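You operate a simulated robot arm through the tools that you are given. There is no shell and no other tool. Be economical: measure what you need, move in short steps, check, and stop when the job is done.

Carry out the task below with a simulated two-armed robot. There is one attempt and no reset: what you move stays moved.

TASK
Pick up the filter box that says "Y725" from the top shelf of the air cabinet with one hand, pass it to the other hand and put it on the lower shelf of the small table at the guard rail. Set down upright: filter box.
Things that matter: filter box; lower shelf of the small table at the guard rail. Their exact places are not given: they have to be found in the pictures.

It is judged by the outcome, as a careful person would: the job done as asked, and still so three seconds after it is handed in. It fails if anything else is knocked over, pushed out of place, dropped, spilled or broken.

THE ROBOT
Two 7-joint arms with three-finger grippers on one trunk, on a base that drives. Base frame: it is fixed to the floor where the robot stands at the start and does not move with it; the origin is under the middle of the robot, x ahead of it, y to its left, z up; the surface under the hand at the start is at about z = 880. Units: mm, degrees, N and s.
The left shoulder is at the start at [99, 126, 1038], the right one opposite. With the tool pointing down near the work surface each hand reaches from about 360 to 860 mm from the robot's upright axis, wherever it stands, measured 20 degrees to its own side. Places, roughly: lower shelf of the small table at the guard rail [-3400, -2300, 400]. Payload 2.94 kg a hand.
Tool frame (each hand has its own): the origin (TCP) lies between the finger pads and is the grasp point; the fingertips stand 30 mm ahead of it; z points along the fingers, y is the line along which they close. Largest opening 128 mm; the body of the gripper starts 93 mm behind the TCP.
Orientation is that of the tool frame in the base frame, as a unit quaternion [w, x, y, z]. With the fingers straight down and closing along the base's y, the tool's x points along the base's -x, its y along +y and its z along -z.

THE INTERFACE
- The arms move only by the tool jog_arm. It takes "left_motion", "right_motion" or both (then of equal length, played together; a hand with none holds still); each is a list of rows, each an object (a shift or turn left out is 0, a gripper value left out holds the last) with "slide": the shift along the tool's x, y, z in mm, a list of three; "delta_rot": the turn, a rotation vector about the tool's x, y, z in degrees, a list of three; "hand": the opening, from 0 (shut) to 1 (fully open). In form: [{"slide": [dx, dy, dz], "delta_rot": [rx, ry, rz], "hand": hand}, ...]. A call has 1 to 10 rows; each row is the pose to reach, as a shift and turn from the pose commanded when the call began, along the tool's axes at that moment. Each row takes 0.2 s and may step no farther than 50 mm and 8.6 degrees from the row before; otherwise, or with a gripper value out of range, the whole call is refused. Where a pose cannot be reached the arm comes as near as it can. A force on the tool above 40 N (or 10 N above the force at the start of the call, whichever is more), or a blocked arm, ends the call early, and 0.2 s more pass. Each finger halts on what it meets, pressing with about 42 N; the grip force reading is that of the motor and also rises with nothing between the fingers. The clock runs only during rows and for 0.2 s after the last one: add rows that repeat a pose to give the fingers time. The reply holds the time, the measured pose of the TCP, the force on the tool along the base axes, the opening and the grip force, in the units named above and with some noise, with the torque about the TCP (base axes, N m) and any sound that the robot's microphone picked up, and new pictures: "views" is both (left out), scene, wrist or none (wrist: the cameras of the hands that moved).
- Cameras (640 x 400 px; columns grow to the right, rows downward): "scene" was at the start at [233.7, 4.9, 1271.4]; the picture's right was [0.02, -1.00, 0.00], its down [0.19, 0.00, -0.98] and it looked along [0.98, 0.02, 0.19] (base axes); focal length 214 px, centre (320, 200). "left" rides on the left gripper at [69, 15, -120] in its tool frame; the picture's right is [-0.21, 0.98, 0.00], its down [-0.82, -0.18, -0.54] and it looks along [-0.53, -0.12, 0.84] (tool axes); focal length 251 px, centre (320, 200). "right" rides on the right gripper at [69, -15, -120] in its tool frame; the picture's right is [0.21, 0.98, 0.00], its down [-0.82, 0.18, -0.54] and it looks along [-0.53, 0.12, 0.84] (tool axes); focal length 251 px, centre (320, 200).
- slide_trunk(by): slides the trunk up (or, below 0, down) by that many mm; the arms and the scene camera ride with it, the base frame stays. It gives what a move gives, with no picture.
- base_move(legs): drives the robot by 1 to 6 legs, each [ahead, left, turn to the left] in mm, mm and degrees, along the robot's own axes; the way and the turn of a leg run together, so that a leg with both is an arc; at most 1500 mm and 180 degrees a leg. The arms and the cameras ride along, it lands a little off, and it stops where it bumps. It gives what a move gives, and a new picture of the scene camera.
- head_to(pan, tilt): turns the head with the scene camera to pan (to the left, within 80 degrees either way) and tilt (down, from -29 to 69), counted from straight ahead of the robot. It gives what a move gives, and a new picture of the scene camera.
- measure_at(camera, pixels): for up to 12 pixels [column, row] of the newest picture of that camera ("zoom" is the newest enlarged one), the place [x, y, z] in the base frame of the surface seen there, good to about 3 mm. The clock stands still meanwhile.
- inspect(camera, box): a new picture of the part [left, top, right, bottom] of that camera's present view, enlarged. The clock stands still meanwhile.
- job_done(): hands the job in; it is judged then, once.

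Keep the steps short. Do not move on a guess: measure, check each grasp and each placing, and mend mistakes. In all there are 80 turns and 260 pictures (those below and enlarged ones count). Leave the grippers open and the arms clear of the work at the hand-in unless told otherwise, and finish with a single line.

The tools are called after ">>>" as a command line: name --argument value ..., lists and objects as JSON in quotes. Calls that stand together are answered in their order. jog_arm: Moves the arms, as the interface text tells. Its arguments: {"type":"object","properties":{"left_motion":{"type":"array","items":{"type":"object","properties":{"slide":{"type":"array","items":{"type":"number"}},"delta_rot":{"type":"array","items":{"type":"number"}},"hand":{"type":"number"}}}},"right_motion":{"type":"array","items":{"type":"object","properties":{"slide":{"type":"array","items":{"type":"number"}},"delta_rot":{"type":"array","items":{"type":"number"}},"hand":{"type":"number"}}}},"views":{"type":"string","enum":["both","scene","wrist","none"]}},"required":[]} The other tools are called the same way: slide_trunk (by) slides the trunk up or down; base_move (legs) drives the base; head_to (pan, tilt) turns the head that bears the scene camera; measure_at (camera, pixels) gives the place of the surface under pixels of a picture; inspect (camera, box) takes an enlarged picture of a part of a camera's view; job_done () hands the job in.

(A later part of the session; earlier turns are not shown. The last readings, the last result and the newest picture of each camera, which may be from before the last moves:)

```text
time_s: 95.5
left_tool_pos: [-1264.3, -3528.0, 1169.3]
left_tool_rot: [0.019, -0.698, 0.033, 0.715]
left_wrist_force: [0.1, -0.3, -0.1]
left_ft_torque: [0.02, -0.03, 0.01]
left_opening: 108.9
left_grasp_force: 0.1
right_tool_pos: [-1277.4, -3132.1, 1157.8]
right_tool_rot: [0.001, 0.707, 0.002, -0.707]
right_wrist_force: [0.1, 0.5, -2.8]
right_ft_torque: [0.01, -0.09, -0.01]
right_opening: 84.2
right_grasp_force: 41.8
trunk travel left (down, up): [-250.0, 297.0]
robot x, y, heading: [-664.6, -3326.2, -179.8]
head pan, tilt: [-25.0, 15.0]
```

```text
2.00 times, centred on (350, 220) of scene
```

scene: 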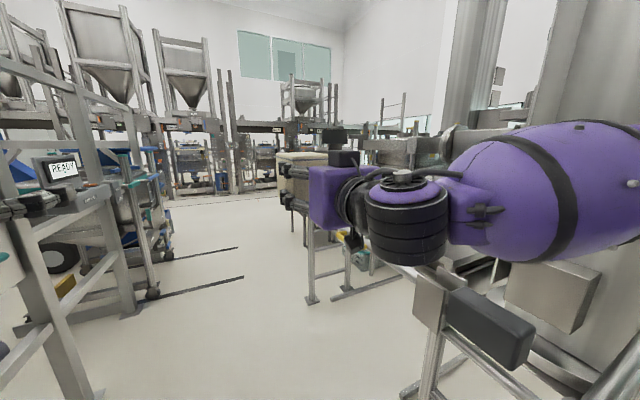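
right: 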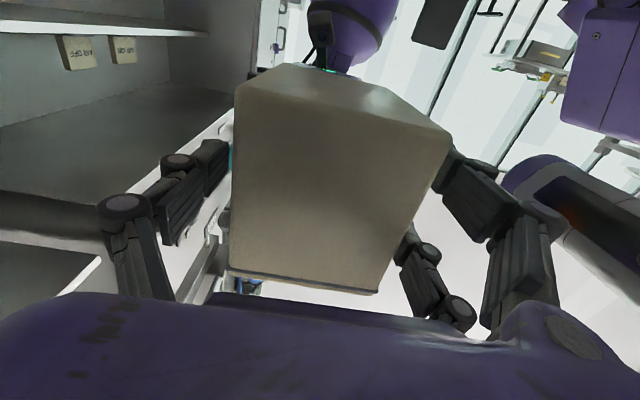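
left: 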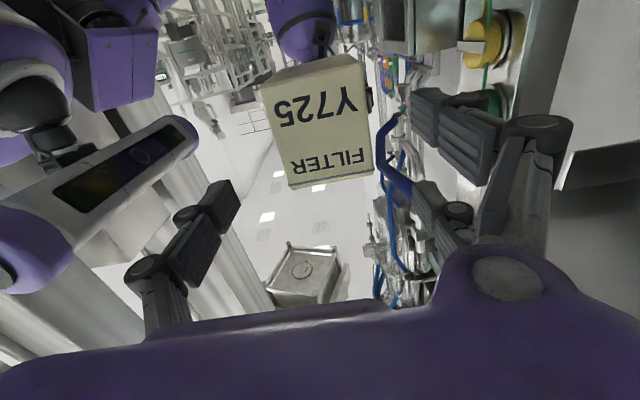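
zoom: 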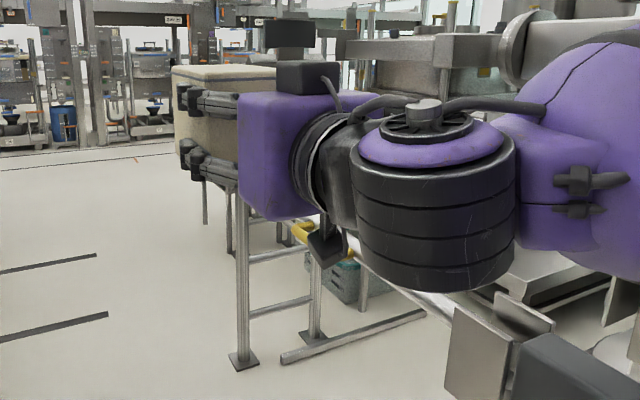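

Beyond the rail at x≈-2226 I can see thin legs near (-3122,-2442), likely the small table. I'll advance 900 mm for a better view.

>>> base_move --legs '[[900, 0, 0]]'

>>> head_to --pan -12 --tilt 25

>>> head_to --pan -50 --tilt 25

```text
time_s: 100.2
left_tool_pos: [-2166.3, -3525.9, 1168.2]
left_tool_rot: [0.019, -0.699, 0.032, 0.714]
left_wrist_force: [0.0, -0.2, -0.5]
left_ft_torque: [0.02, -0.01, 0.02]
left_opening: 108.8
left_grasp_force: 0.0
right_tool_pos: [-2176.5, -3134.0, 1156.8]
right_tool_rot: [-0.001, 0.707, 0.0, -0.707]
right_wrist_force: [-1.0, 0.1, -3.5]
right_ft_torque: [0.01, -0.09, -0.02]
right_opening: 84.5
right_grasp_force: 41.6
trunk travel left (down, up): [-250.0, 297.0]
robot x, y, heading: [-1563.4, -3325.4, -179.9]
head pan, tilt: [-25.0, 15.0]
```

scene: 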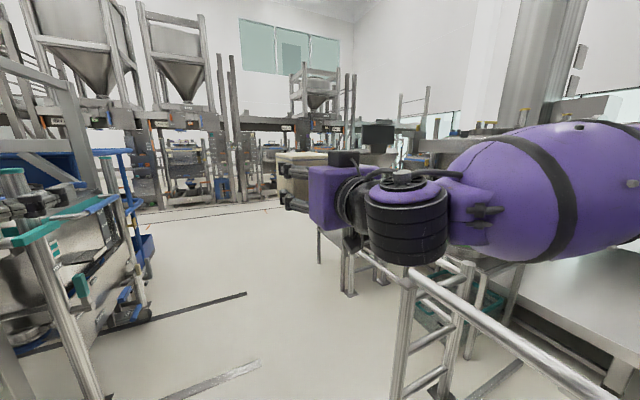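

```text
time_s: 100.9
left_tool_pos: [-2164.7, -3527.0, 1169.7]
left_tool_rot: [0.02, -0.699, 0.033, 0.714]
left_wrist_force: [0.4, 0.4, -1.0]
left_ft_torque: [0.0, -0.01, 0.02]
left_opening: 108.9
left_grasp_force: 0.0
right_tool_pos: [-2176.6, -3132.8, 1156.7]
right_tool_rot: [0.0, 0.708, 0.001, -0.707]
right_wrist_force: [0.4, -0.1, -2.1]
right_ft_torque: [0.0, -0.09, -0.03]
right_opening: 84.3
right_grasp_force: 41.9
trunk travel left (down, up): [-250.0, 297.0]
robot x, y, heading: [-1561.8, -3326.5, -179.9]
head pan, tilt: [-12.0, 25.0]
```

scene: 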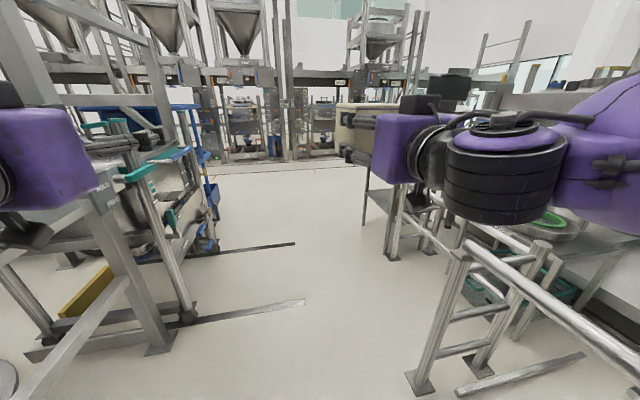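

```text
time_s: 102.0
left_tool_pos: [-2165.3, -3527.6, 1167.8]
left_tool_rot: [0.019, -0.698, 0.033, 0.715]
left_wrist_force: [-0.1, 0.1, -0.4]
left_ft_torque: [0.02, 0.0, 0.02]
left_opening: 108.9
left_grasp_force: 0.0
right_tool_pos: [-2177.4, -3133.3, 1156.5]
right_tool_rot: [0.0, 0.707, 0.001, -0.707]
right_wrist_force: [-0.5, 0.7, -2.6]
right_ft_torque: [-0.03, -0.1, 0.03]
right_opening: 84.4
right_grasp_force: 41.9
trunk travel left (down, up): [-250.0, 297.0]
robot x, y, heading: [-1561.0, -3324.9, -180.1]
head pan, tilt: [-50.0, 25.0]
```

scene: 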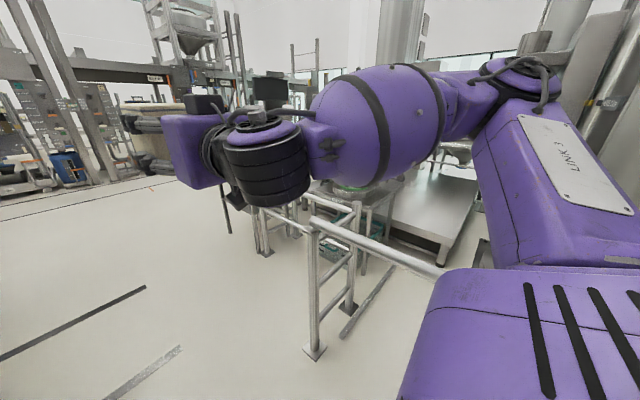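

A small table with a lower shelf shows at about (370,195) of the previous view, just past the guard rail. I'll measure the fork-like bars on the floor and the table.

>>> head_to --pan -5 --tilt 25

>>> inspect --camera "scene" --box '[300, 120, 500, 320]'

```text
time_s: 103.1
left_tool_pos: [-2166.4, -3527.9, 1169.8]
left_tool_rot: [0.018, -0.699, 0.032, 0.715]
left_wrist_force: [0.4, 0.6, 0.1]
left_ft_torque: [0.02, -0.02, -0.02]
left_opening: 108.9
left_grasp_force: 0.1
right_tool_pos: [-2178.3, -3132.7, 1156.1]
right_tool_rot: [0.0, 0.707, 0.001, -0.707]
right_wrist_force: [0.2, -0.6, -3.1]
right_ft_torque: [0.0, -0.11, -0.02]
right_opening: 84.4
right_grasp_force: 42.1
trunk travel left (down, up): [-250.0, 297.0]
robot x, y, heading: [-1563.7, -3329.5, -180.1]
head pan, tilt: [-5.0, 25.0]
```

scene: 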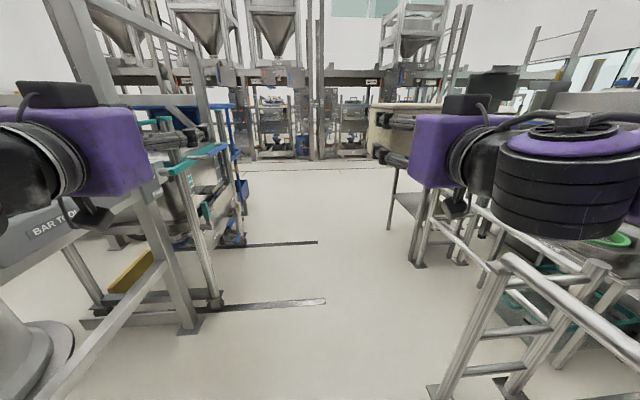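

```text
2.00 times, centred on (400, 220) of scene
```

zoom: 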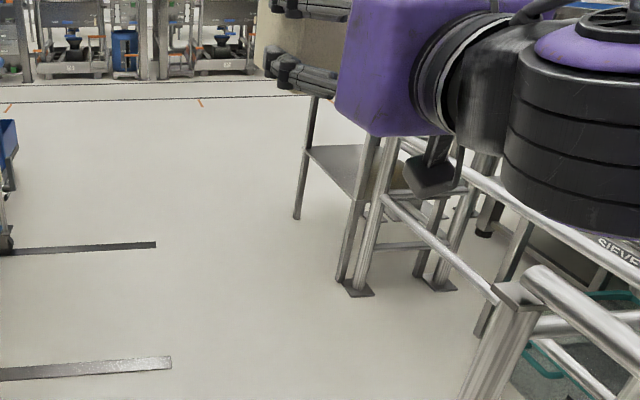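

>>> measure_at --camera "zoom" --pixels '[[298, 215], [340, 285], [360, 290], [440, 290], [345, 160], [365, 150], [330, 150], [155, 245], [170, 362], [315, 110], [505, 290], [390, 165]]'

```text
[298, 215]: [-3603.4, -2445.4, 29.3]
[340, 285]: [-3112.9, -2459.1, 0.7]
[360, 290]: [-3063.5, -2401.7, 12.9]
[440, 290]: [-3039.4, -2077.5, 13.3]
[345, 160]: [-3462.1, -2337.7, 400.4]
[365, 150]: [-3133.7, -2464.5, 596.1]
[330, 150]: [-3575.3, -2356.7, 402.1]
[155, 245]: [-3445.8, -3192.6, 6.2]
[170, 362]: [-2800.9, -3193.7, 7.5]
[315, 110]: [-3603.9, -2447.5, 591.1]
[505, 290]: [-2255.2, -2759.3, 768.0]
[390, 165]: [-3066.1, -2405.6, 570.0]
```

The table is located: front legs at (-3603,-2446) and (-3113,-2459), lower shelf at z≈400, open side facing the aisle (-y). The bars on the floor (fork tips at y≈-3193, x≈-2801 and -3446) limit where my base can stand. I'll look down to see how large the base is.

>>> head_to --pan 0 --tilt 69

>>> measure_at --camera "scene" --pixels '[[320, 390], [320, 350], [320, 300], [320, 250], [200, 390], [440, 390], [250, 350], [390, 350], [320, 200], [100, 390], [540, 390], [320, 370]]'

```text
time_s: 104.2
left_tool_pos: [-2165.9, -3527.5, 1167.9]
left_tool_rot: [0.019, -0.699, 0.033, 0.715]
left_wrist_force: [0.7, 0.1, 1.1]
left_ft_torque: [0.02, -0.02, 0.0]
left_opening: 108.9
left_grasp_force: 0.0
right_tool_pos: [-2176.7, -3131.8, 1157.0]
right_tool_rot: [0.0, 0.707, 0.001, -0.707]
right_wrist_force: [-0.1, 0.0, -2.5]
right_ft_torque: [0.04, -0.13, 0.05]
right_opening: 84.3
right_grasp_force: 41.9
trunk travel left (down, up): [-250.0, 297.0]
robot x, y, heading: [-1563.9, -3325.2, -180.2]
head pan, tilt: [0.0, 68.8]
```

scene: 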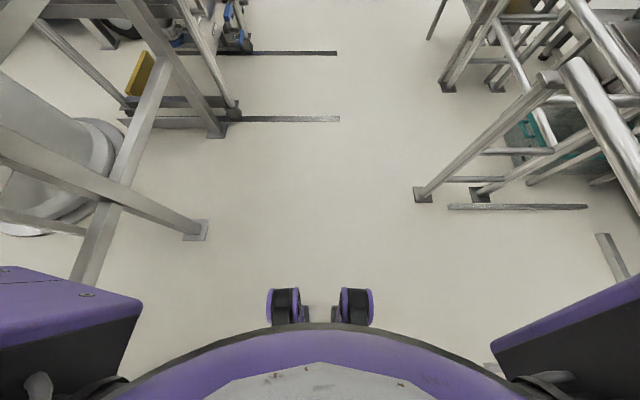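

```text
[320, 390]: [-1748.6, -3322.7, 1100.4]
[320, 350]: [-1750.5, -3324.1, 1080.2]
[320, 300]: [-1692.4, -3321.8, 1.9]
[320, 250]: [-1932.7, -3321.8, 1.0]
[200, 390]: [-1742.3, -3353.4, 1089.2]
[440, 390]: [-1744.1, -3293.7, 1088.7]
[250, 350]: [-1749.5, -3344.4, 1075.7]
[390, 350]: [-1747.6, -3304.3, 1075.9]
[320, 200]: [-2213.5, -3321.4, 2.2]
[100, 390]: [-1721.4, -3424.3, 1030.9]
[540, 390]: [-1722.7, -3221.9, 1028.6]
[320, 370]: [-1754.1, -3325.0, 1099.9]
```

>>> measure_at --camera "scene" --pixels '[[270, 300], [285, 292], [295, 315], [370, 300], [355, 292], [345, 315], [230, 350], [337, 53], [339, 119], [420, 195], [310, 120], [585, 206]]'

>>> head_to --pan 70 --tilt 69

```text
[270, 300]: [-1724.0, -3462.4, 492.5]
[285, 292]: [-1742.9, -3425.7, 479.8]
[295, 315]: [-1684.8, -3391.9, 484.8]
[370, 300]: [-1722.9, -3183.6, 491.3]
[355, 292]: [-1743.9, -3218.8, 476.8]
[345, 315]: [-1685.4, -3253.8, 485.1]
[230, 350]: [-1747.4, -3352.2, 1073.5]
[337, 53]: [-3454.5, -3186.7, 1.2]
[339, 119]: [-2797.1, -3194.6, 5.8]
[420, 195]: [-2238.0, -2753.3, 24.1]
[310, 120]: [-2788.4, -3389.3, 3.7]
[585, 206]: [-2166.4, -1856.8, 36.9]
```

```text
time_s: 105.6
left_tool_pos: [-2165.7, -3527.6, 1170.1]
left_tool_rot: [0.018, -0.699, 0.031, 0.714]
left_wrist_force: [-0.2, 0.5, 0.1]
left_ft_torque: [0.01, 0.04, -0.01]
left_opening: 108.8
left_grasp_force: 0.1
right_tool_pos: [-2177.9, -3132.3, 1156.6]
right_tool_rot: [0.0, 0.708, 0.001, -0.707]
right_wrist_force: [0.6, -0.5, -3.8]
right_ft_torque: [-0.03, -0.08, 0.01]
right_opening: 84.5
right_grasp_force: 42.0
trunk travel left (down, up): [-250.0, 297.0]
robot x, y, heading: [-1560.1, -3323.5, -180.4]
head pan, tilt: [70.0, 68.8]
```

scene: 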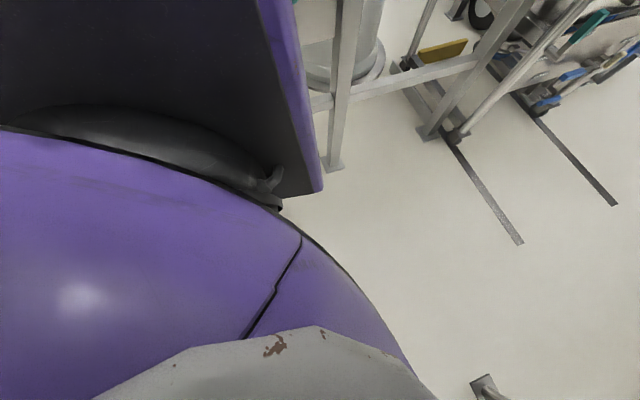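

My lower body is narrow (about ±150 mm near the floor in front). I'll look forward-right to measure the guard rail heights and the table tops.

>>> head_to --pan -15 --tilt 30

>>> inspect --camera "scene" --box '[300, 100, 640, 312]'

```text
time_s: 107.2
left_tool_pos: [-2165.3, -3526.7, 1168.2]
left_tool_rot: [0.019, -0.699, 0.032, 0.714]
left_wrist_force: [0.3, 0.0, 1.1]
left_ft_torque: [-0.01, -0.04, 0.0]
left_opening: 108.7
left_grasp_force: 0.1
right_tool_pos: [-2178.1, -3132.3, 1155.8]
right_tool_rot: [0.0, 0.707, 0.001, -0.707]
right_wrist_force: [-1.3, 0.1, -2.3]
right_ft_torque: [0.01, -0.12, -0.01]
right_opening: 84.5
right_grasp_force: 42.2
trunk travel left (down, up): [-250.0, 297.0]
robot x, y, heading: [-1564.4, -3328.4, -179.9]
head pan, tilt: [-15.0, 30.0]
```

scene: 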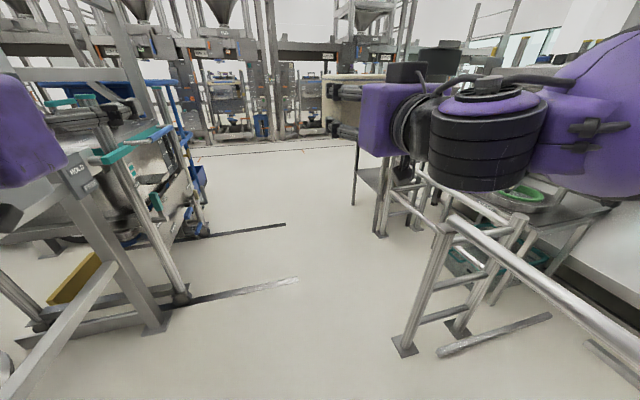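

```text
1.88 times, centred on (470, 206) of scene
```

zoom: 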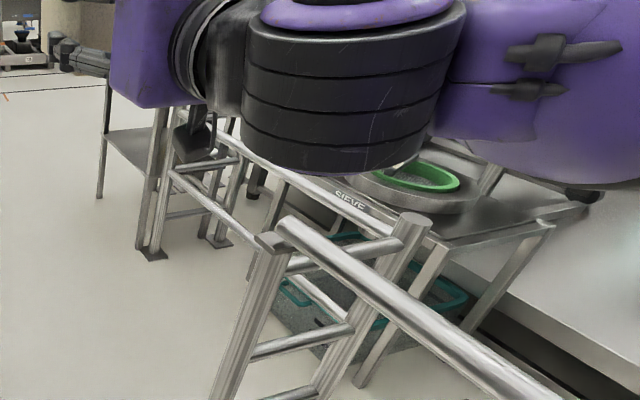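

>>> measure_at --camera "zoom" --pixels '[[280, 225], [270, 240], [405, 220], [480, 380], [180, 175], [225, 140], [360, 215], [290, 170], [130, 155], [105, 130], [520, 210], [160, 120]]'

```text
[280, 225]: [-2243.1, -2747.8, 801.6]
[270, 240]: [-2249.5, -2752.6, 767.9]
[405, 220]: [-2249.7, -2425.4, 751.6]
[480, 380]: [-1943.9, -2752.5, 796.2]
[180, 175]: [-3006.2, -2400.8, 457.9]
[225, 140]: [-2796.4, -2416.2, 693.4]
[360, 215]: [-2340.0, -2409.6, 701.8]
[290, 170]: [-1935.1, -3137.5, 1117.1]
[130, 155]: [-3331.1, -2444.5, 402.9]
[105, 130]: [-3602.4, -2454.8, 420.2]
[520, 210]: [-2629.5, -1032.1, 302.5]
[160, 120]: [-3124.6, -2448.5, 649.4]
```

The rails are only about 800 mm high, so the arms at ≥1050 pass above them. The route goes ahead to x≈-2520, right to y≈-2920 (past the rail end, short of the fork tips), ahead to x≈-3120, then I look.

>>> base_move --legs '[[957, 0, 0], [0, -400, 0], [600, 0, 0]]'

>>> head_to --pan -75 --tilt 45

```text
time_s: 118.9
left_tool_pos: [-3722.2, -3120.9, 1168.0]
left_tool_rot: [0.02, -0.698, 0.034, 0.715]
left_wrist_force: [-0.2, 0.0, -0.4]
left_ft_torque: [0.01, 0.02, 0.0]
left_opening: 109.0
left_grasp_force: 0.0
right_tool_pos: [-3732.5, -2725.1, 1156.5]
right_tool_rot: [-0.002, 0.707, -0.001, -0.707]
right_wrist_force: [-1.1, -0.5, -1.6]
right_ft_torque: [-0.01, -0.08, 0.02]
right_opening: 84.8
right_grasp_force: 41.8
trunk travel left (down, up): [-250.0, 297.0]
robot x, y, heading: [-3118.6, -2923.1, 179.7]
head pan, tilt: [-15.0, 30.0]
```

scene: 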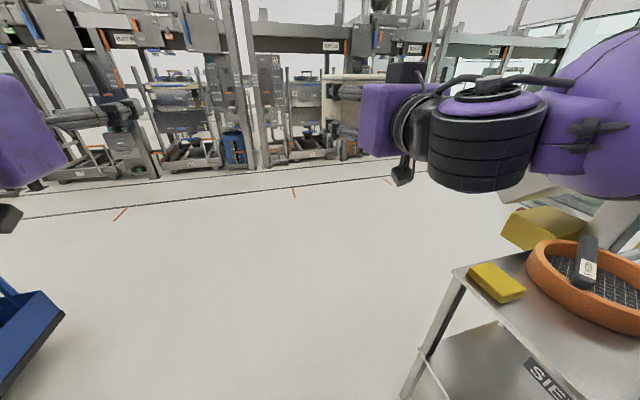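

```text
time_s: 120.2
left_tool_pos: [-3723.5, -3119.4, 1169.0]
left_tool_rot: [0.021, -0.698, 0.035, 0.714]
left_wrist_force: [0.1, -0.3, 0.0]
left_ft_torque: [-0.02, -0.03, 0.02]
left_opening: 109.0
left_grasp_force: 0.0
right_tool_pos: [-3731.3, -2724.8, 1156.5]
right_tool_rot: [-0.002, 0.707, -0.001, -0.707]
right_wrist_force: [-0.7, 0.4, -2.7]
right_ft_torque: [0.03, -0.12, 0.0]
right_opening: 84.4
right_grasp_force: 41.6
trunk travel left (down, up): [-250.0, 297.0]
robot x, y, heading: [-3122.3, -2922.7, 179.6]
head pan, tilt: [-75.0, 45.0]
```

scene: 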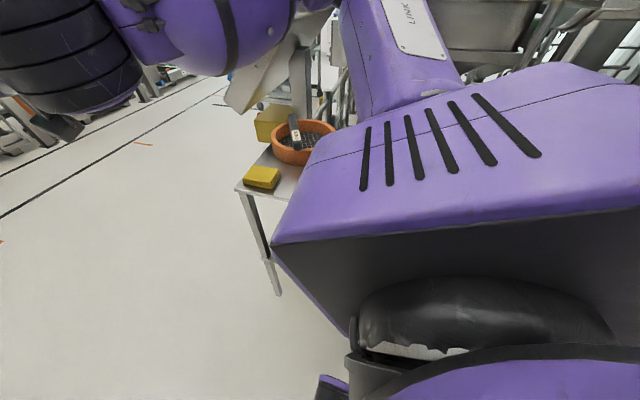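

The table's top holds a sieve and a sponge. I'll measure its height, then strafe left to y≈-3190 so I can turn clear of it.

>>> measure_at --camera "scene" --pixels '[[250, 192], [262, 178], [300, 135], [270, 120], [240, 188], [278, 292], [265, 110], [310, 60]]'

>>> base_move --legs '[[0, 270, 0]]'

>>> head_to --pan -60 --tilt 40

```text
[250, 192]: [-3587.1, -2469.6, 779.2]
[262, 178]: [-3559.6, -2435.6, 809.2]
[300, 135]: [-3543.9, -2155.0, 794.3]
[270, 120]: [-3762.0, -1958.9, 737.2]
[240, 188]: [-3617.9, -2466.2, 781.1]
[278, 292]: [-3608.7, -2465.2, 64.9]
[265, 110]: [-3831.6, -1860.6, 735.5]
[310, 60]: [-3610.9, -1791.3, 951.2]
```

```text
time_s: 123.2
left_tool_pos: [-3724.7, -3387.0, 1168.2]
left_tool_rot: [0.023, -0.699, 0.036, 0.714]
left_wrist_force: [1.6, -0.5, 0.9]
left_ft_torque: [-0.05, 0.0, -0.02]
left_opening: 108.6
left_grasp_force: 0.1
right_tool_pos: [-3732.2, -2992.7, 1157.3]
right_tool_rot: [-0.004, 0.708, -0.003, -0.707]
right_wrist_force: [-0.1, 0.7, -3.9]
right_ft_torque: [0.01, -0.06, 0.0]
right_opening: 84.3
right_grasp_force: 42.6
trunk travel left (down, up): [-250.0, 297.0]
robot x, y, heading: [-3120.6, -3190.9, 179.6]
head pan, tilt: [-75.0, 45.0]
```

scene: 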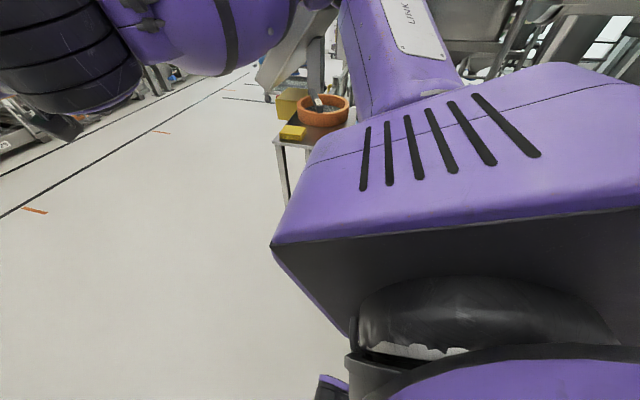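

```text
time_s: 123.9
left_tool_pos: [-3725.8, -3388.0, 1169.1]
left_tool_rot: [0.021, -0.698, 0.035, 0.714]
left_wrist_force: [0.2, 0.1, 0.0]
left_ft_torque: [0.01, 0.0, -0.04]
left_opening: 108.9
left_grasp_force: 0.1
right_tool_pos: [-3734.4, -2992.7, 1157.6]
right_tool_rot: [-0.003, 0.708, -0.002, -0.707]
right_wrist_force: [0.9, 0.7, -1.6]
right_ft_torque: [0.0, -0.12, 0.01]
right_opening: 84.7
right_grasp_force: 42.0
trunk travel left (down, up): [-250.0, 297.0]
robot x, y, heading: [-3120.5, -3196.8, 179.6]
head pan, tilt: [-60.0, 40.0]
```

scene: 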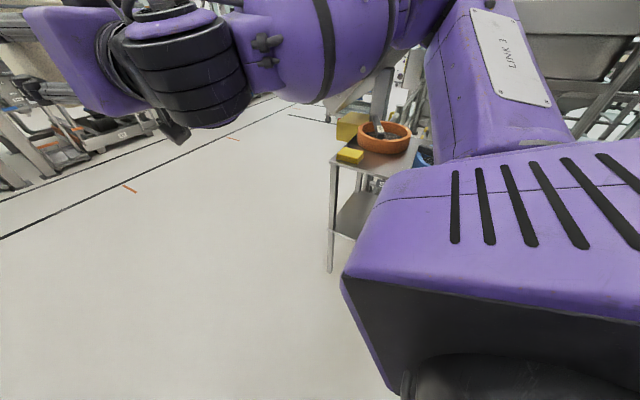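

The table top is at z≈780 with its front edge at y≈-2470, and the lower shelf below it is open. Next I turn right 60° (heading ≈120) and look at the shelf.

>>> base_move --legs '[[0, 0, -60]]'

>>> head_to --pan 0 --tilt 40

```text
time_s: 127.0
left_tool_pos: [-3589.2, -2762.1, 1169.3]
left_tool_rot: [0.379, -0.585, 0.383, 0.606]
left_wrist_force: [-0.6, -0.2, 0.1]
left_ft_torque: [0.04, -0.02, -0.02]
left_opening: 109.0
left_grasp_force: 0.1
right_tool_pos: [-3248.7, -2560.8, 1157.5]
right_tool_rot: [-0.359, 0.61, -0.359, -0.609]
right_wrist_force: [1.1, -0.3, -1.9]
right_ft_torque: [-0.07, -0.04, -0.03]
right_opening: 84.6
right_grasp_force: 42.4
trunk travel left (down, up): [-250.0, 297.0]
robot x, y, heading: [-3122.2, -3194.5, 119.2]
head pan, tilt: [-60.0, 40.0]
```

scene: 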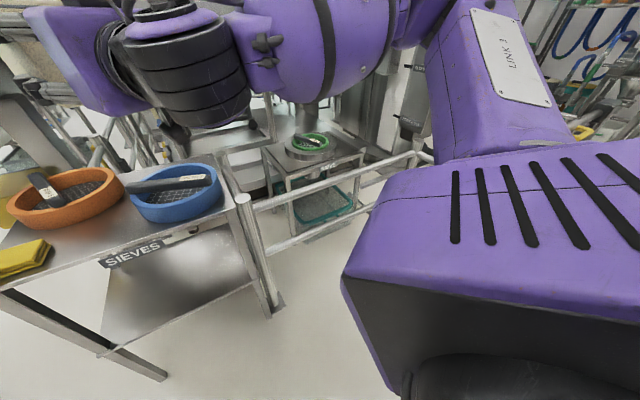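

```text
time_s: 128.3
left_tool_pos: [-3588.5, -2762.1, 1168.9]
left_tool_rot: [0.378, -0.586, 0.382, 0.606]
left_wrist_force: [-1.0, 0.6, -0.5]
left_ft_torque: [0.0, 0.03, 0.04]
left_opening: 108.8
left_grasp_force: 0.1
right_tool_pos: [-3248.5, -2560.5, 1156.2]
right_tool_rot: [-0.359, 0.61, -0.358, -0.609]
right_wrist_force: [-0.5, 0.0, -2.8]
right_ft_torque: [-0.1, -0.04, -0.01]
right_opening: 84.5
right_grasp_force: 41.6
trunk travel left (down, up): [-250.0, 297.0]
robot x, y, heading: [-3119.2, -3189.7, 119.5]
head pan, tilt: [0.0, 40.0]
```

scene: 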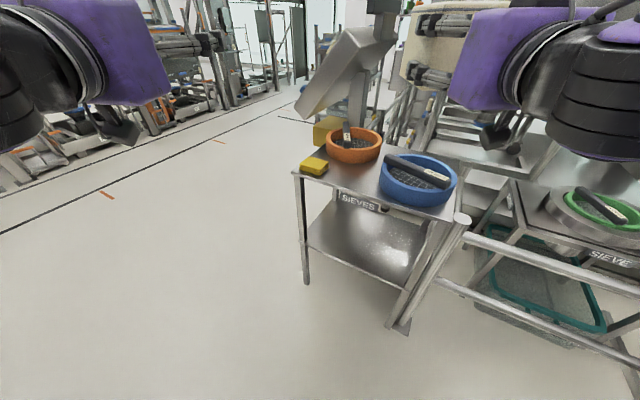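

This is a good view: the lower shelf is empty. I'll measure it, back off 100 mm in -y and lower the trunk 250 mm.

>>> measure_at --camera "scene" --pixels '[[310, 245], [400, 285], [350, 240], [335, 210], [415, 250], [370, 220], [300, 178], [430, 220], [360, 200], [405, 325], [462, 220], [420, 235]]'

>>> base_move --legs '[[-87, 49, 0]]'

>>> slide_trunk --by -250

```text
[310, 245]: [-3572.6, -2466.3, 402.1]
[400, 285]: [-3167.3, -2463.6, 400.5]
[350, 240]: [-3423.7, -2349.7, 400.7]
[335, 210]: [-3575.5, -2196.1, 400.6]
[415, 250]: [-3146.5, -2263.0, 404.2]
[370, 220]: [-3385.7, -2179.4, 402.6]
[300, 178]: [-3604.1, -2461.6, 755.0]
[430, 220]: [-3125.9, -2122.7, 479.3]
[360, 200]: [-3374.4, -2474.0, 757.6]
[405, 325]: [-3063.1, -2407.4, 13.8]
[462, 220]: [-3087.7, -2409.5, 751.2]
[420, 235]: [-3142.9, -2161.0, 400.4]
```

```text
time_s: 129.4
left_tool_pos: [-3590.3, -2864.4, 1168.8]
left_tool_rot: [0.379, -0.586, 0.383, 0.606]
left_wrist_force: [-0.3, -1.1, 0.3]
left_ft_torque: [-0.01, 0.01, -0.03]
left_opening: 108.5
left_grasp_force: 0.1
right_tool_pos: [-3250.6, -2661.4, 1157.2]
right_tool_rot: [-0.358, 0.61, -0.358, -0.609]
right_wrist_force: [0.5, -1.1, -3.1]
right_ft_torque: [-0.14, -0.06, -0.04]
right_opening: 84.3
right_grasp_force: 42.4
trunk travel left (down, up): [-250.0, 297.0]
robot x, y, heading: [-3123.5, -3289.5, 119.0]
head pan, tilt: [0.0, 40.0]
```

scene: 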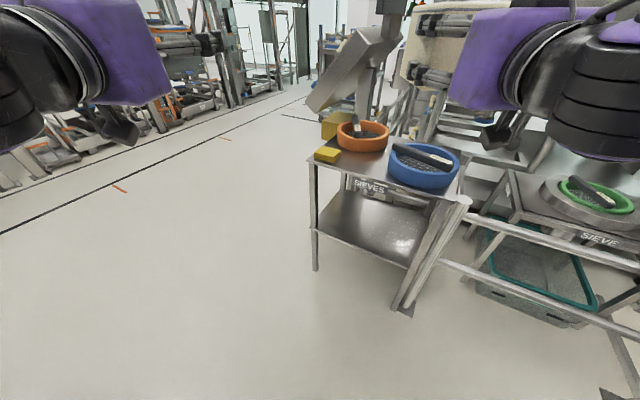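

```text
time_s: 132.0
left_tool_pos: [-3618.4, -2809.0, 865.5]
left_tool_rot: [-0.359, 0.621, -0.403, -0.568]
left_wrist_force: [-0.5, -0.1, 0.2]
left_ft_torque: [0.01, -0.01, 0.01]
left_opening: 108.8
left_grasp_force: 0.1
right_tool_pos: [-3275.2, -2613.5, 863.0]
right_tool_rot: [-0.339, 0.64, -0.375, -0.578]
right_wrist_force: [-0.2, 0.2, -3.2]
right_ft_torque: [-0.08, -0.01, -0.03]
right_opening: 84.7
right_grasp_force: 41.7
trunk travel left (down, up): [0.0, 547.0]
robot x, y, heading: [-3116.9, -3294.9, 119.0]
head pan, tilt: [0.0, 40.0]
```

The trunk went down but the hands also tilted about 6° nose-down and moved forward ~50 mm. I'll look before continuing.

>>> head_to --pan 0 --tilt 35

>>> jog_arm --right_motion '[{}]' --views "wrist"

```text
time_s: 132.7
left_tool_pos: [-3619.1, -2808.6, 866.1]
left_tool_rot: [-0.359, 0.621, -0.403, -0.568]
left_wrist_force: [-0.3, -0.1, -0.4]
left_ft_torque: [-0.03, -0.02, 0.0]
left_opening: 108.8
left_grasp_force: 0.1
right_tool_pos: [-3275.2, -2614.7, 862.1]
right_tool_rot: [-0.339, 0.641, -0.375, -0.578]
right_wrist_force: [0.4, 0.1, -3.4]
right_ft_torque: [-0.11, -0.05, 0.02]
right_opening: 84.4
right_grasp_force: 42.0
trunk travel left (down, up): [0.0, 547.0]
robot x, y, heading: [-3121.6, -3288.2, 119.0]
head pan, tilt: [0.0, 35.0]
```

scene: 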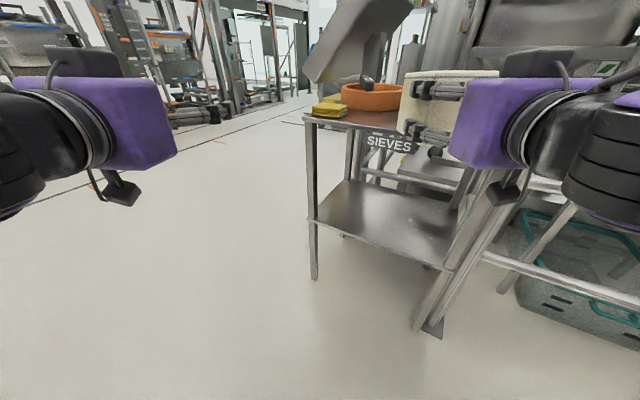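

```text
time_s: 133.1
left_tool_pos: [-3619.2, -2807.6, 864.6]
left_tool_rot: [-0.359, 0.621, -0.403, -0.568]
left_wrist_force: [0.1, 0.2, -0.3]
left_ft_torque: [-0.04, 0.03, 0.01]
left_opening: 108.5
left_grasp_force: 0.0
right_tool_pos: [-3274.9, -2612.8, 864.6]
right_tool_rot: [-0.339, 0.641, -0.375, -0.578]
right_wrist_force: [0.0, -0.5, -2.3]
right_ft_torque: [-0.13, -0.04, 0.02]
right_opening: 84.4
right_grasp_force: 42.0
trunk travel left (down, up): [0.0, 547.0]
robot x, y, heading: [-3121.8, -3287.6, 119.3]
head pan, tilt: [0.0, 35.0]
```

right: 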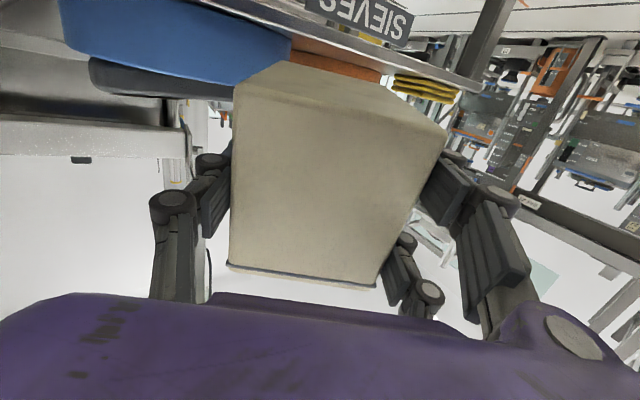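

The trunk's lowest position leans forward a little, and the box is still clear of the table. I'll level the right hand (pitch -5.9°) while pulling back 60 mm.

>>> jog_arm --right_motion '[{"slide": [0, 0, -30], "delta_rot": [0, -3, 0]}, {"slide": [0, 0, -60], "delta_rot": [0, -5.9, 0]}, {"slide": [0, 0, -60], "delta_rot": [0, -5.9, 0]}]' --views "none"

>>> jog_arm --right_motion '[{"slide": [40, 6, 6], "delta_rot": [2.9, 0, 0]}, {"slide": [80, 12, 12], "delta_rot": [5.8, 0, 0]}, {"slide": [120, 18, 18], "delta_rot": [8.7, 0, 0]}, {"slide": [160, 24, 25], "delta_rot": [11.6, 0, 0]}, {"slide": [200, 30, 31], "delta_rot": [14.5, 0, 0]}]' --views "scene"

```text
time_s: 133.9
left_tool_pos: [-3619.8, -2808.8, 864.7]
left_tool_rot: [-0.358, 0.622, -0.403, -0.568]
left_wrist_force: [0.7, -0.1, 0.4]
left_ft_torque: [0.02, 0.01, -0.01]
left_opening: 108.6
left_grasp_force: 0.0
right_tool_pos: [-3272.5, -2617.0, 889.6]
right_tool_rot: [-0.359, 0.61, -0.358, -0.609]
right_wrist_force: [0.3, -0.5, -2.7]
right_ft_torque: [-0.09, -0.05, -0.01]
right_opening: 84.5
right_grasp_force: 42.0
right hand out of reach, approached as far as the arm can: row 1, 2, 3
trunk travel left (down, up): [0.0, 547.0]
robot x, y, heading: [-3124.3, -3288.2, 119.2]
head pan, tilt: [0.0, 35.0]
```

```text
time_s: 135.1
left_tool_pos: [-3620.3, -2808.3, 864.7]
left_tool_rot: [-0.359, 0.621, -0.403, -0.568]
left_wrist_force: [-1.0, -1.0, -0.5]
left_ft_torque: [-0.05, 0.0, 0.02]
left_opening: 108.8
left_grasp_force: 0.0
right_tool_pos: [-3314.6, -2604.4, 688.1]
right_tool_rot: [0.433, -0.56, 0.432, 0.56]
right_wrist_force: [0.8, 0.2, -2.7]
right_ft_torque: [-0.06, -0.02, 0.01]
right_opening: 84.2
right_grasp_force: 42.1
right hand out of reach, approached as far as the arm can: row 1
trunk travel left (down, up): [0.0, 547.0]
robot x, y, heading: [-3121.9, -3288.3, 118.9]
head pan, tilt: [0.0, 35.0]
```

scene: 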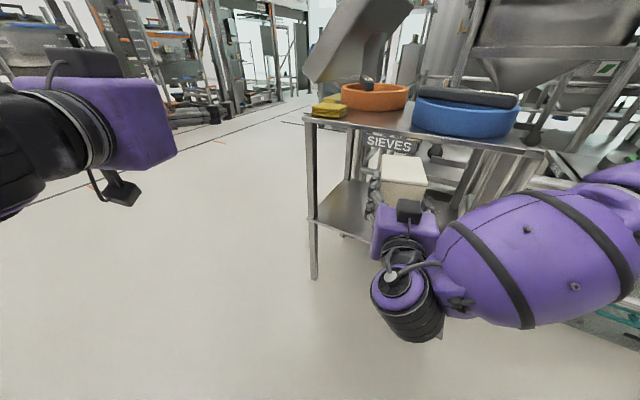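

The hand is now level at z=688, 40 mm in front of the table. I'll check the forearm's distance from the rail, then lower it to z≈470 and finish the yaw.

>>> measure_at --camera "scene" --pixels '[[500, 200], [560, 260], [620, 200], [420, 320], [450, 290], [470, 170], [400, 170], [540, 160]]'

>>> jog_arm --right_motion '[{"slide": [36, 3, -4], "delta_rot": [2.5, 0, 0]}, {"slide": [72, 6, -8], "delta_rot": [5, 0, 0]}, {"slide": [108, 9, -12], "delta_rot": [7.5, 0, 0]}, {"slide": [144, 12, -16], "delta_rot": [10, 0, 0]}, {"slide": [180, 14, -20], "delta_rot": [12.5, 0, 0]}, {"slide": [218, 16, -22], "delta_rot": [14.6, 0, 0]}]' --views "both"

```text
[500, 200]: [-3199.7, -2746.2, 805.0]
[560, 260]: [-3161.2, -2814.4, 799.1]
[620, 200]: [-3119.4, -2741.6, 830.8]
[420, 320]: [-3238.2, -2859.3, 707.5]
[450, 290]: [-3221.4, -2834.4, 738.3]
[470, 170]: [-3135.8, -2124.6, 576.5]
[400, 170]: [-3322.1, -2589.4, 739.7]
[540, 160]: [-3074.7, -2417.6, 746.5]
```

```text
time_s: 136.5
left_tool_pos: [-3621.2, -2808.8, 865.2]
left_tool_rot: [-0.359, 0.622, -0.403, -0.568]
left_wrist_force: [-0.1, -0.1, 0.8]
left_ft_torque: [0.04, 0.03, -0.04]
left_opening: 108.9
left_grasp_force: 0.0
right_tool_pos: [-3223.2, -2581.9, 552.9]
right_tool_rot: [-0.495, 0.505, -0.499, -0.501]
right_wrist_force: [-0.6, -0.6, -2.2]
right_ft_torque: [-0.09, 0.0, -0.03]
right_opening: 84.4
right_grasp_force: 42.8
right hand out of reach, approached as far as the arm can: row 2, 3, 4, 5, 6
trunk travel left (down, up): [0.0, 547.0]
robot x, y, heading: [-3122.9, -3294.6, 119.0]
head pan, tilt: [0.0, 35.0]
```

scene: 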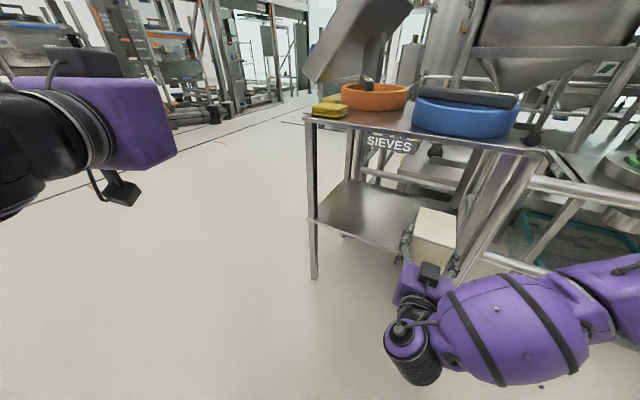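
right: 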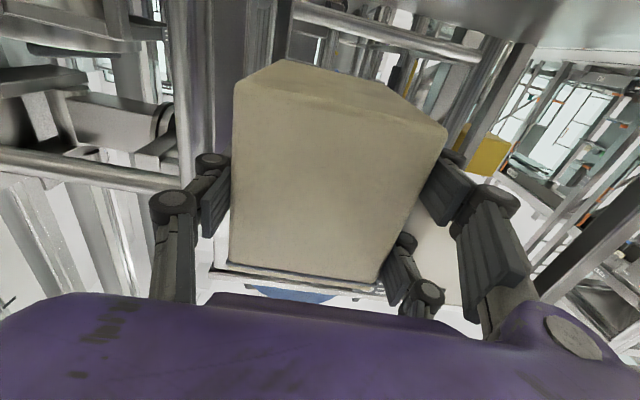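

The low pose with the hand yawed right relative to my body isn't reachable. The arm wants the tool aligned with my own heading. Insertion along my heading (diagonal, about 29°) also fits between the legs, so I'll yaw the hand back left and see what the arm reaches.

>>> jog_arm --right_motion '[{"slide": [0, 12, -2], "delta_rot": [-6, 0, 0]}, {"slide": [0, 24, -4], "delta_rot": [-12, 0, 0]}, {"slide": [0, 36, -6], "delta_rot": [-18, 0, 0]}, {"slide": [0, 48, -8], "delta_rot": [-24, 0, 0]}, {"slide": [0, 60, -8], "delta_rot": [-29.3, 0, 0]}, {"slide": [30, 60, -8], "delta_rot": [-29.3, 0, 0]}, {"slide": [60, 60, -8], "delta_rot": [-29.3, 0, 0]}, {"slide": [88, 60, -8], "delta_rot": [-29.3, 0, 0]}]' --views "both"

```text
time_s: 138.3
left_tool_pos: [-3619.5, -2808.6, 864.3]
left_tool_rot: [-0.357, 0.623, -0.402, -0.568]
left_wrist_force: [0.8, -0.3, 0.0]
left_ft_torque: [0.01, -0.04, 0.0]
left_opening: 108.8
left_grasp_force: 0.1
right_tool_pos: [-3270.8, -2583.3, 477.5]
right_tool_rot: [-0.357, 0.611, -0.357, -0.609]
right_wrist_force: [0.2, -0.3, -3.0]
right_ft_torque: [-0.11, -0.05, 0.01]
right_opening: 84.2
right_grasp_force: 42.0
right hand out of reach, approached as far as the arm can: row 8
trunk travel left (down, up): [0.0, 547.0]
robot x, y, heading: [-3122.1, -3294.0, 119.2]
head pan, tilt: [0.0, 35.0]
```

scene: 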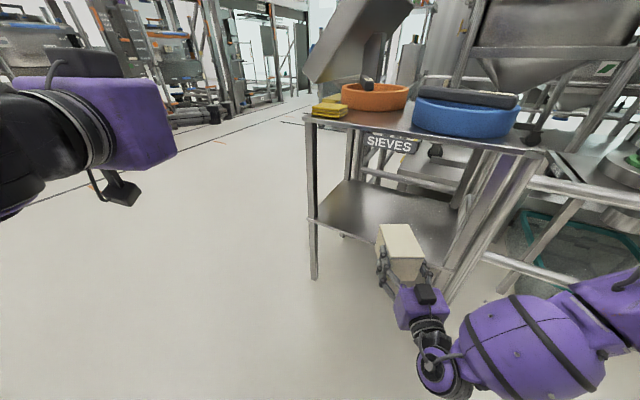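
right: 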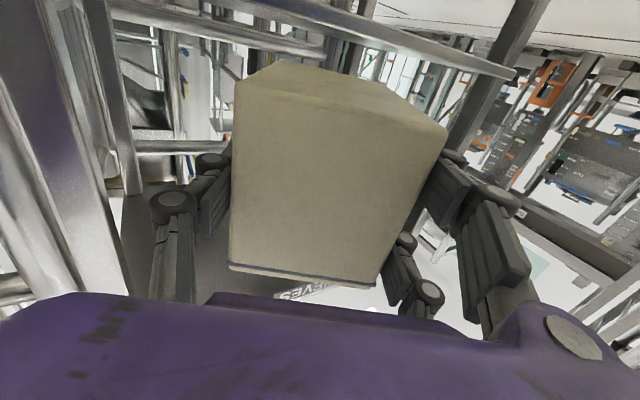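

The hand is at z≈477 and level, aligned with my heading. I'll verify the box height relative to the shelf before going in.

>>> inspect --camera "scene" --box '[300, 160, 500, 320]'

>>> measure_at --camera "zoom" --pixels '[[300, 220], [255, 215], [370, 210], [330, 280], [390, 265], [270, 280], [200, 200], [350, 290], [440, 310], [490, 330]]'

```text
2.50 times, centred on (400, 240) of scene
```

zoom: 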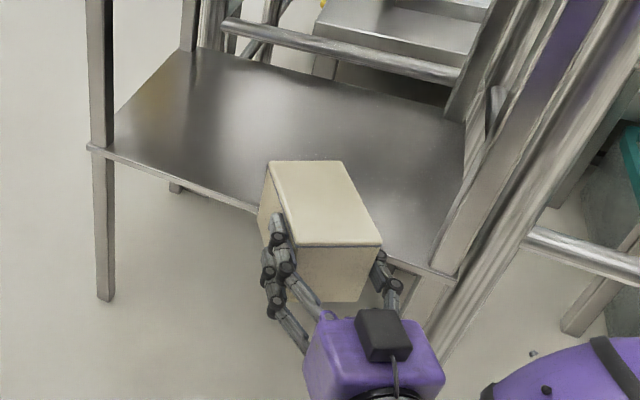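

```text
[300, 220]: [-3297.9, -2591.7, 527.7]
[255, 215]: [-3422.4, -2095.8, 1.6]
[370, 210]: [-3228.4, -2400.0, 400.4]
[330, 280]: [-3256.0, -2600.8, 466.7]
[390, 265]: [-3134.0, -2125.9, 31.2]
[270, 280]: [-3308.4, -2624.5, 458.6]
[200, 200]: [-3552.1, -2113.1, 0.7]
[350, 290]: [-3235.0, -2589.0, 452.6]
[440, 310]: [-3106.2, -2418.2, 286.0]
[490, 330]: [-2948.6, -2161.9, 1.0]
```

The box top is at z≈528, so its bottom is ≈425 against the shelf at 401, which is clear by about 24 mm. I'll drive in: ahead 110, right 40.

>>> base_move --legs '[[110, -40, 0]]'

>>> jog_arm --right_motion '[{"slide": [0, 0, 0]}]' --views "wrist"

```text
time_s: 139.5
left_tool_pos: [-3637.4, -2692.4, 864.6]
left_tool_rot: [-0.358, 0.622, -0.401, -0.569]
left_wrist_force: [0.2, -0.2, 0.1]
left_ft_torque: [0.01, 0.03, 0.02]
left_opening: 108.6
left_grasp_force: 0.0
right_tool_pos: [-3289.7, -2467.0, 477.7]
right_tool_rot: [-0.357, 0.612, -0.358, -0.609]
right_wrist_force: [-0.1, -0.3, -3.2]
right_ft_torque: [-0.06, -0.03, 0.02]
right_opening: 84.3
right_grasp_force: 41.9
trunk travel left (down, up): [0.0, 547.0]
robot x, y, heading: [-3142.3, -3176.8, 119.1]
head pan, tilt: [0.0, 35.0]
```

scene: 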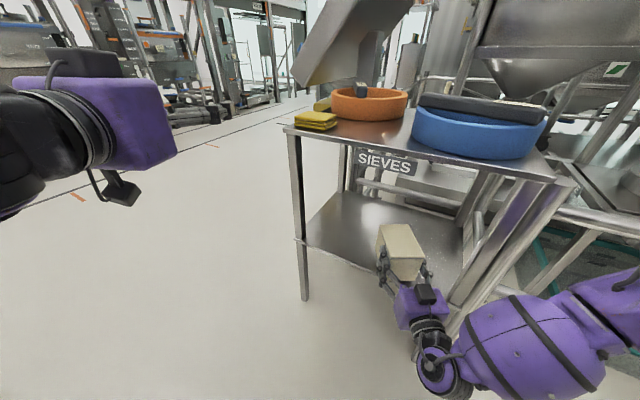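

```text
time_s: 139.9
left_tool_pos: [-3638.9, -2692.3, 864.6]
left_tool_rot: [-0.358, 0.622, -0.402, -0.569]
left_wrist_force: [0.4, -0.9, 0.1]
left_ft_torque: [-0.01, 0.02, 0.01]
left_opening: 108.6
left_grasp_force: 0.0
right_tool_pos: [-3291.1, -2467.6, 477.7]
right_tool_rot: [-0.357, 0.611, -0.357, -0.609]
right_wrist_force: [-0.3, 0.4, -3.6]
right_ft_torque: [-0.08, -0.07, 0.01]
right_opening: 84.4
right_grasp_force: 42.0
trunk travel left (down, up): [0.0, 547.0]
robot x, y, heading: [-3140.9, -3175.0, 119.3]
head pan, tilt: [0.0, 35.0]
```

right: 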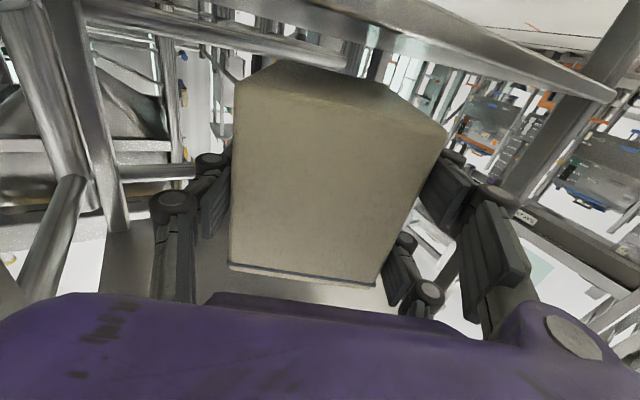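

The box is entering over the shelf with no contact. Next the arm goes forward 90 mm along the heading.

>>> jog_arm --right_motion '[{"slide": [0, 0, 20]}, {"slide": [0, 0, 40]}, {"slide": [0, 0, 60]}, {"slide": [0, 0, 80]}, {"slide": [0, 0, 92]}]'

```text
time_s: 141.1
left_tool_pos: [-3637.9, -2693.3, 865.0]
left_tool_rot: [-0.358, 0.622, -0.401, -0.569]
left_wrist_force: [0.0, 0.0, 1.4]
left_ft_torque: [0.02, 0.03, -0.03]
left_opening: 108.8
left_grasp_force: 0.1
right_tool_pos: [-3324.2, -2386.5, 488.3]
right_tool_rot: [-0.356, 0.613, -0.357, -0.609]
right_wrist_force: [-0.8, 0.2, -2.2]
right_ft_torque: [-0.08, -0.06, 0.03]
right_opening: 84.4
right_grasp_force: 42.0
right hand out of reach, approached as far as the arm can: row 2, 3, 4, 5
trunk travel left (down, up): [0.0, 547.0]
robot x, y, heading: [-3140.4, -3173.1, 119.1]
head pan, tilt: [0.0, 35.0]
```

scene: 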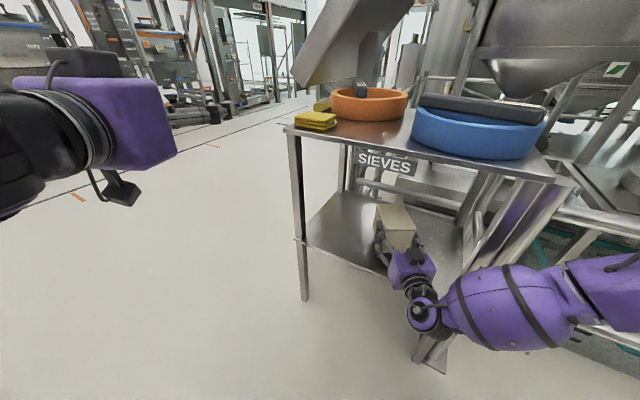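
right: 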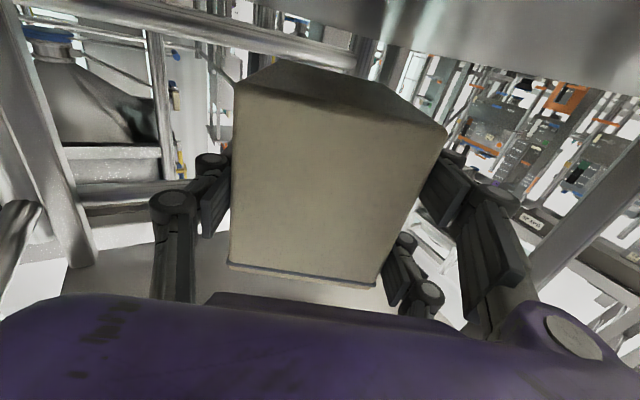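

The wrist reaches its limit here: z rises to 488, and I need ≈452. Yawing the tool left relative to my body gains depth, so I'll pull back 75 mm, yaw 15° left and try to go lower, staying above the shelf.

>>> jog_arm --right_motion '[{"slide": [0, 0, -25], "delta_rot": [-3, 0, 0]}, {"slide": [0, 0, -50], "delta_rot": [-7, 0, 0]}, {"slide": [0, 0, -75], "delta_rot": [-11, 0, 0]}, {"slide": [10, 0, -75], "delta_rot": [-15, 0, 0]}, {"slide": [20, 0, -75], "delta_rot": [-15, 0, 0]}, {"slide": [26, 0, -75], "delta_rot": [-15, 0, 0]}]'

```text
time_s: 142.5
left_tool_pos: [-3639.2, -2693.0, 864.5]
left_tool_rot: [-0.359, 0.622, -0.403, -0.568]
left_wrist_force: [-0.4, 0.1, -0.2]
left_ft_torque: [0.01, -0.01, 0.01]
left_opening: 108.8
left_grasp_force: 0.1
right_tool_pos: [-3287.5, -2453.2, 462.5]
right_tool_rot: [-0.274, 0.653, -0.274, -0.651]
right_wrist_force: [0.2, 0.3, -2.7]
right_ft_torque: [-0.08, -0.08, -0.01]
right_opening: 84.5
right_grasp_force: 41.9
trunk travel left (down, up): [0.0, 547.0]
robot x, y, heading: [-3140.5, -3171.6, 119.0]
head pan, tilt: [0.0, 35.0]
```

scene: 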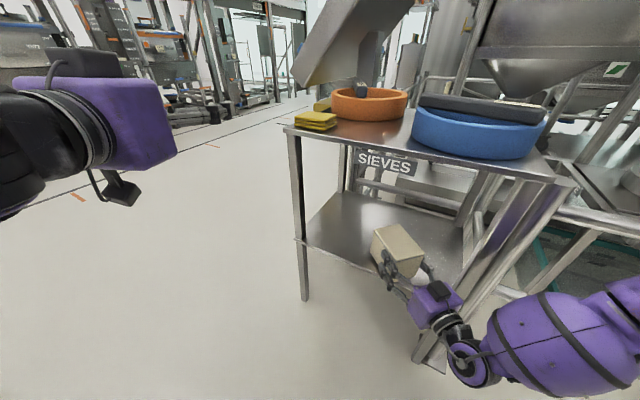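
right: 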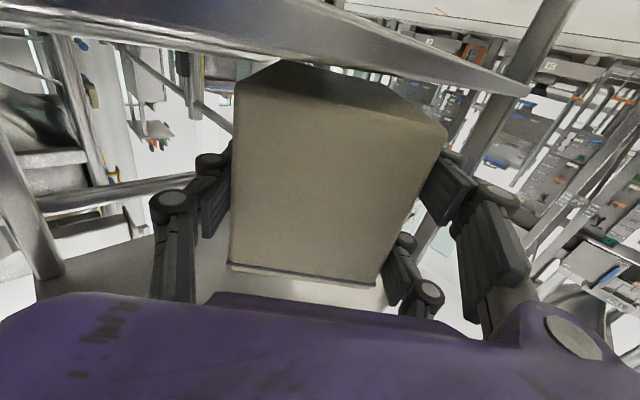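

That works: z=462 and level. I'll move the base so the box sits well inside and the wrist stays clear of the right leg: ahead 100, left 25.

>>> base_move --legs '[[100, 25, 0]]'

>>> inspect --camera "scene" --box '[280, 160, 520, 352]'

```text
time_s: 143.6
left_tool_pos: [-3690.1, -2636.8, 865.2]
left_tool_rot: [-0.359, 0.621, -0.402, -0.569]
left_wrist_force: [0.4, -1.1, -0.5]
left_ft_torque: [-0.01, -0.02, 0.02]
left_opening: 108.7
left_grasp_force: 0.1
right_tool_pos: [-3335.7, -2407.3, 450.3]
right_tool_rot: [-0.263, 0.664, -0.28, -0.641]
right_wrist_force: [0.1, -0.2, -2.2]
right_ft_torque: [-0.08, -0.02, -0.01]
right_opening: 84.6
right_grasp_force: 41.9
trunk travel left (down, up): [0.0, 547.0]
robot x, y, heading: [-3194.5, -3117.9, 119.3]
head pan, tilt: [0.0, 35.0]
stopped in leg 1: the force on the tool passed its limit at 96 N (the readings are from after the stop); the commanded pose is now the measured one
```

scene: 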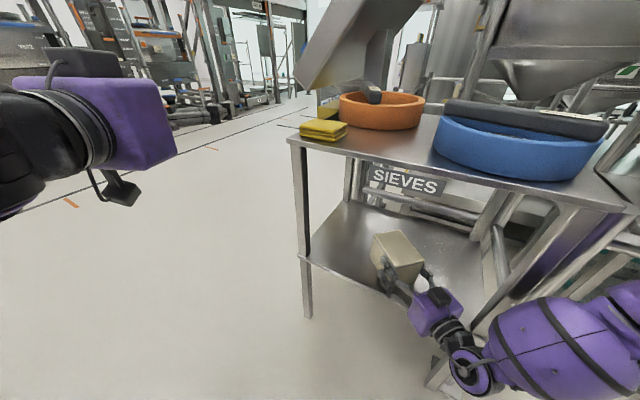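

```text
2.08 times, centred on (400, 256) of scene
```

zoom: 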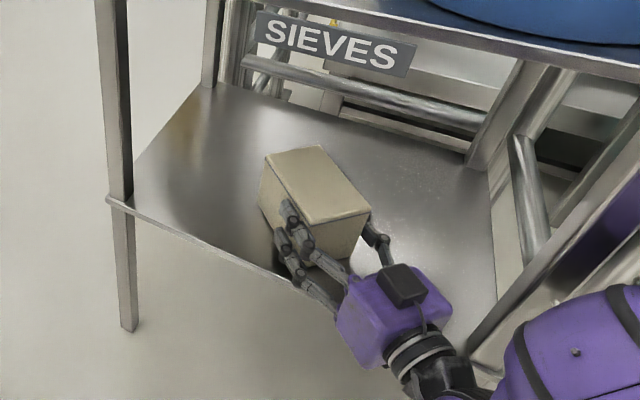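

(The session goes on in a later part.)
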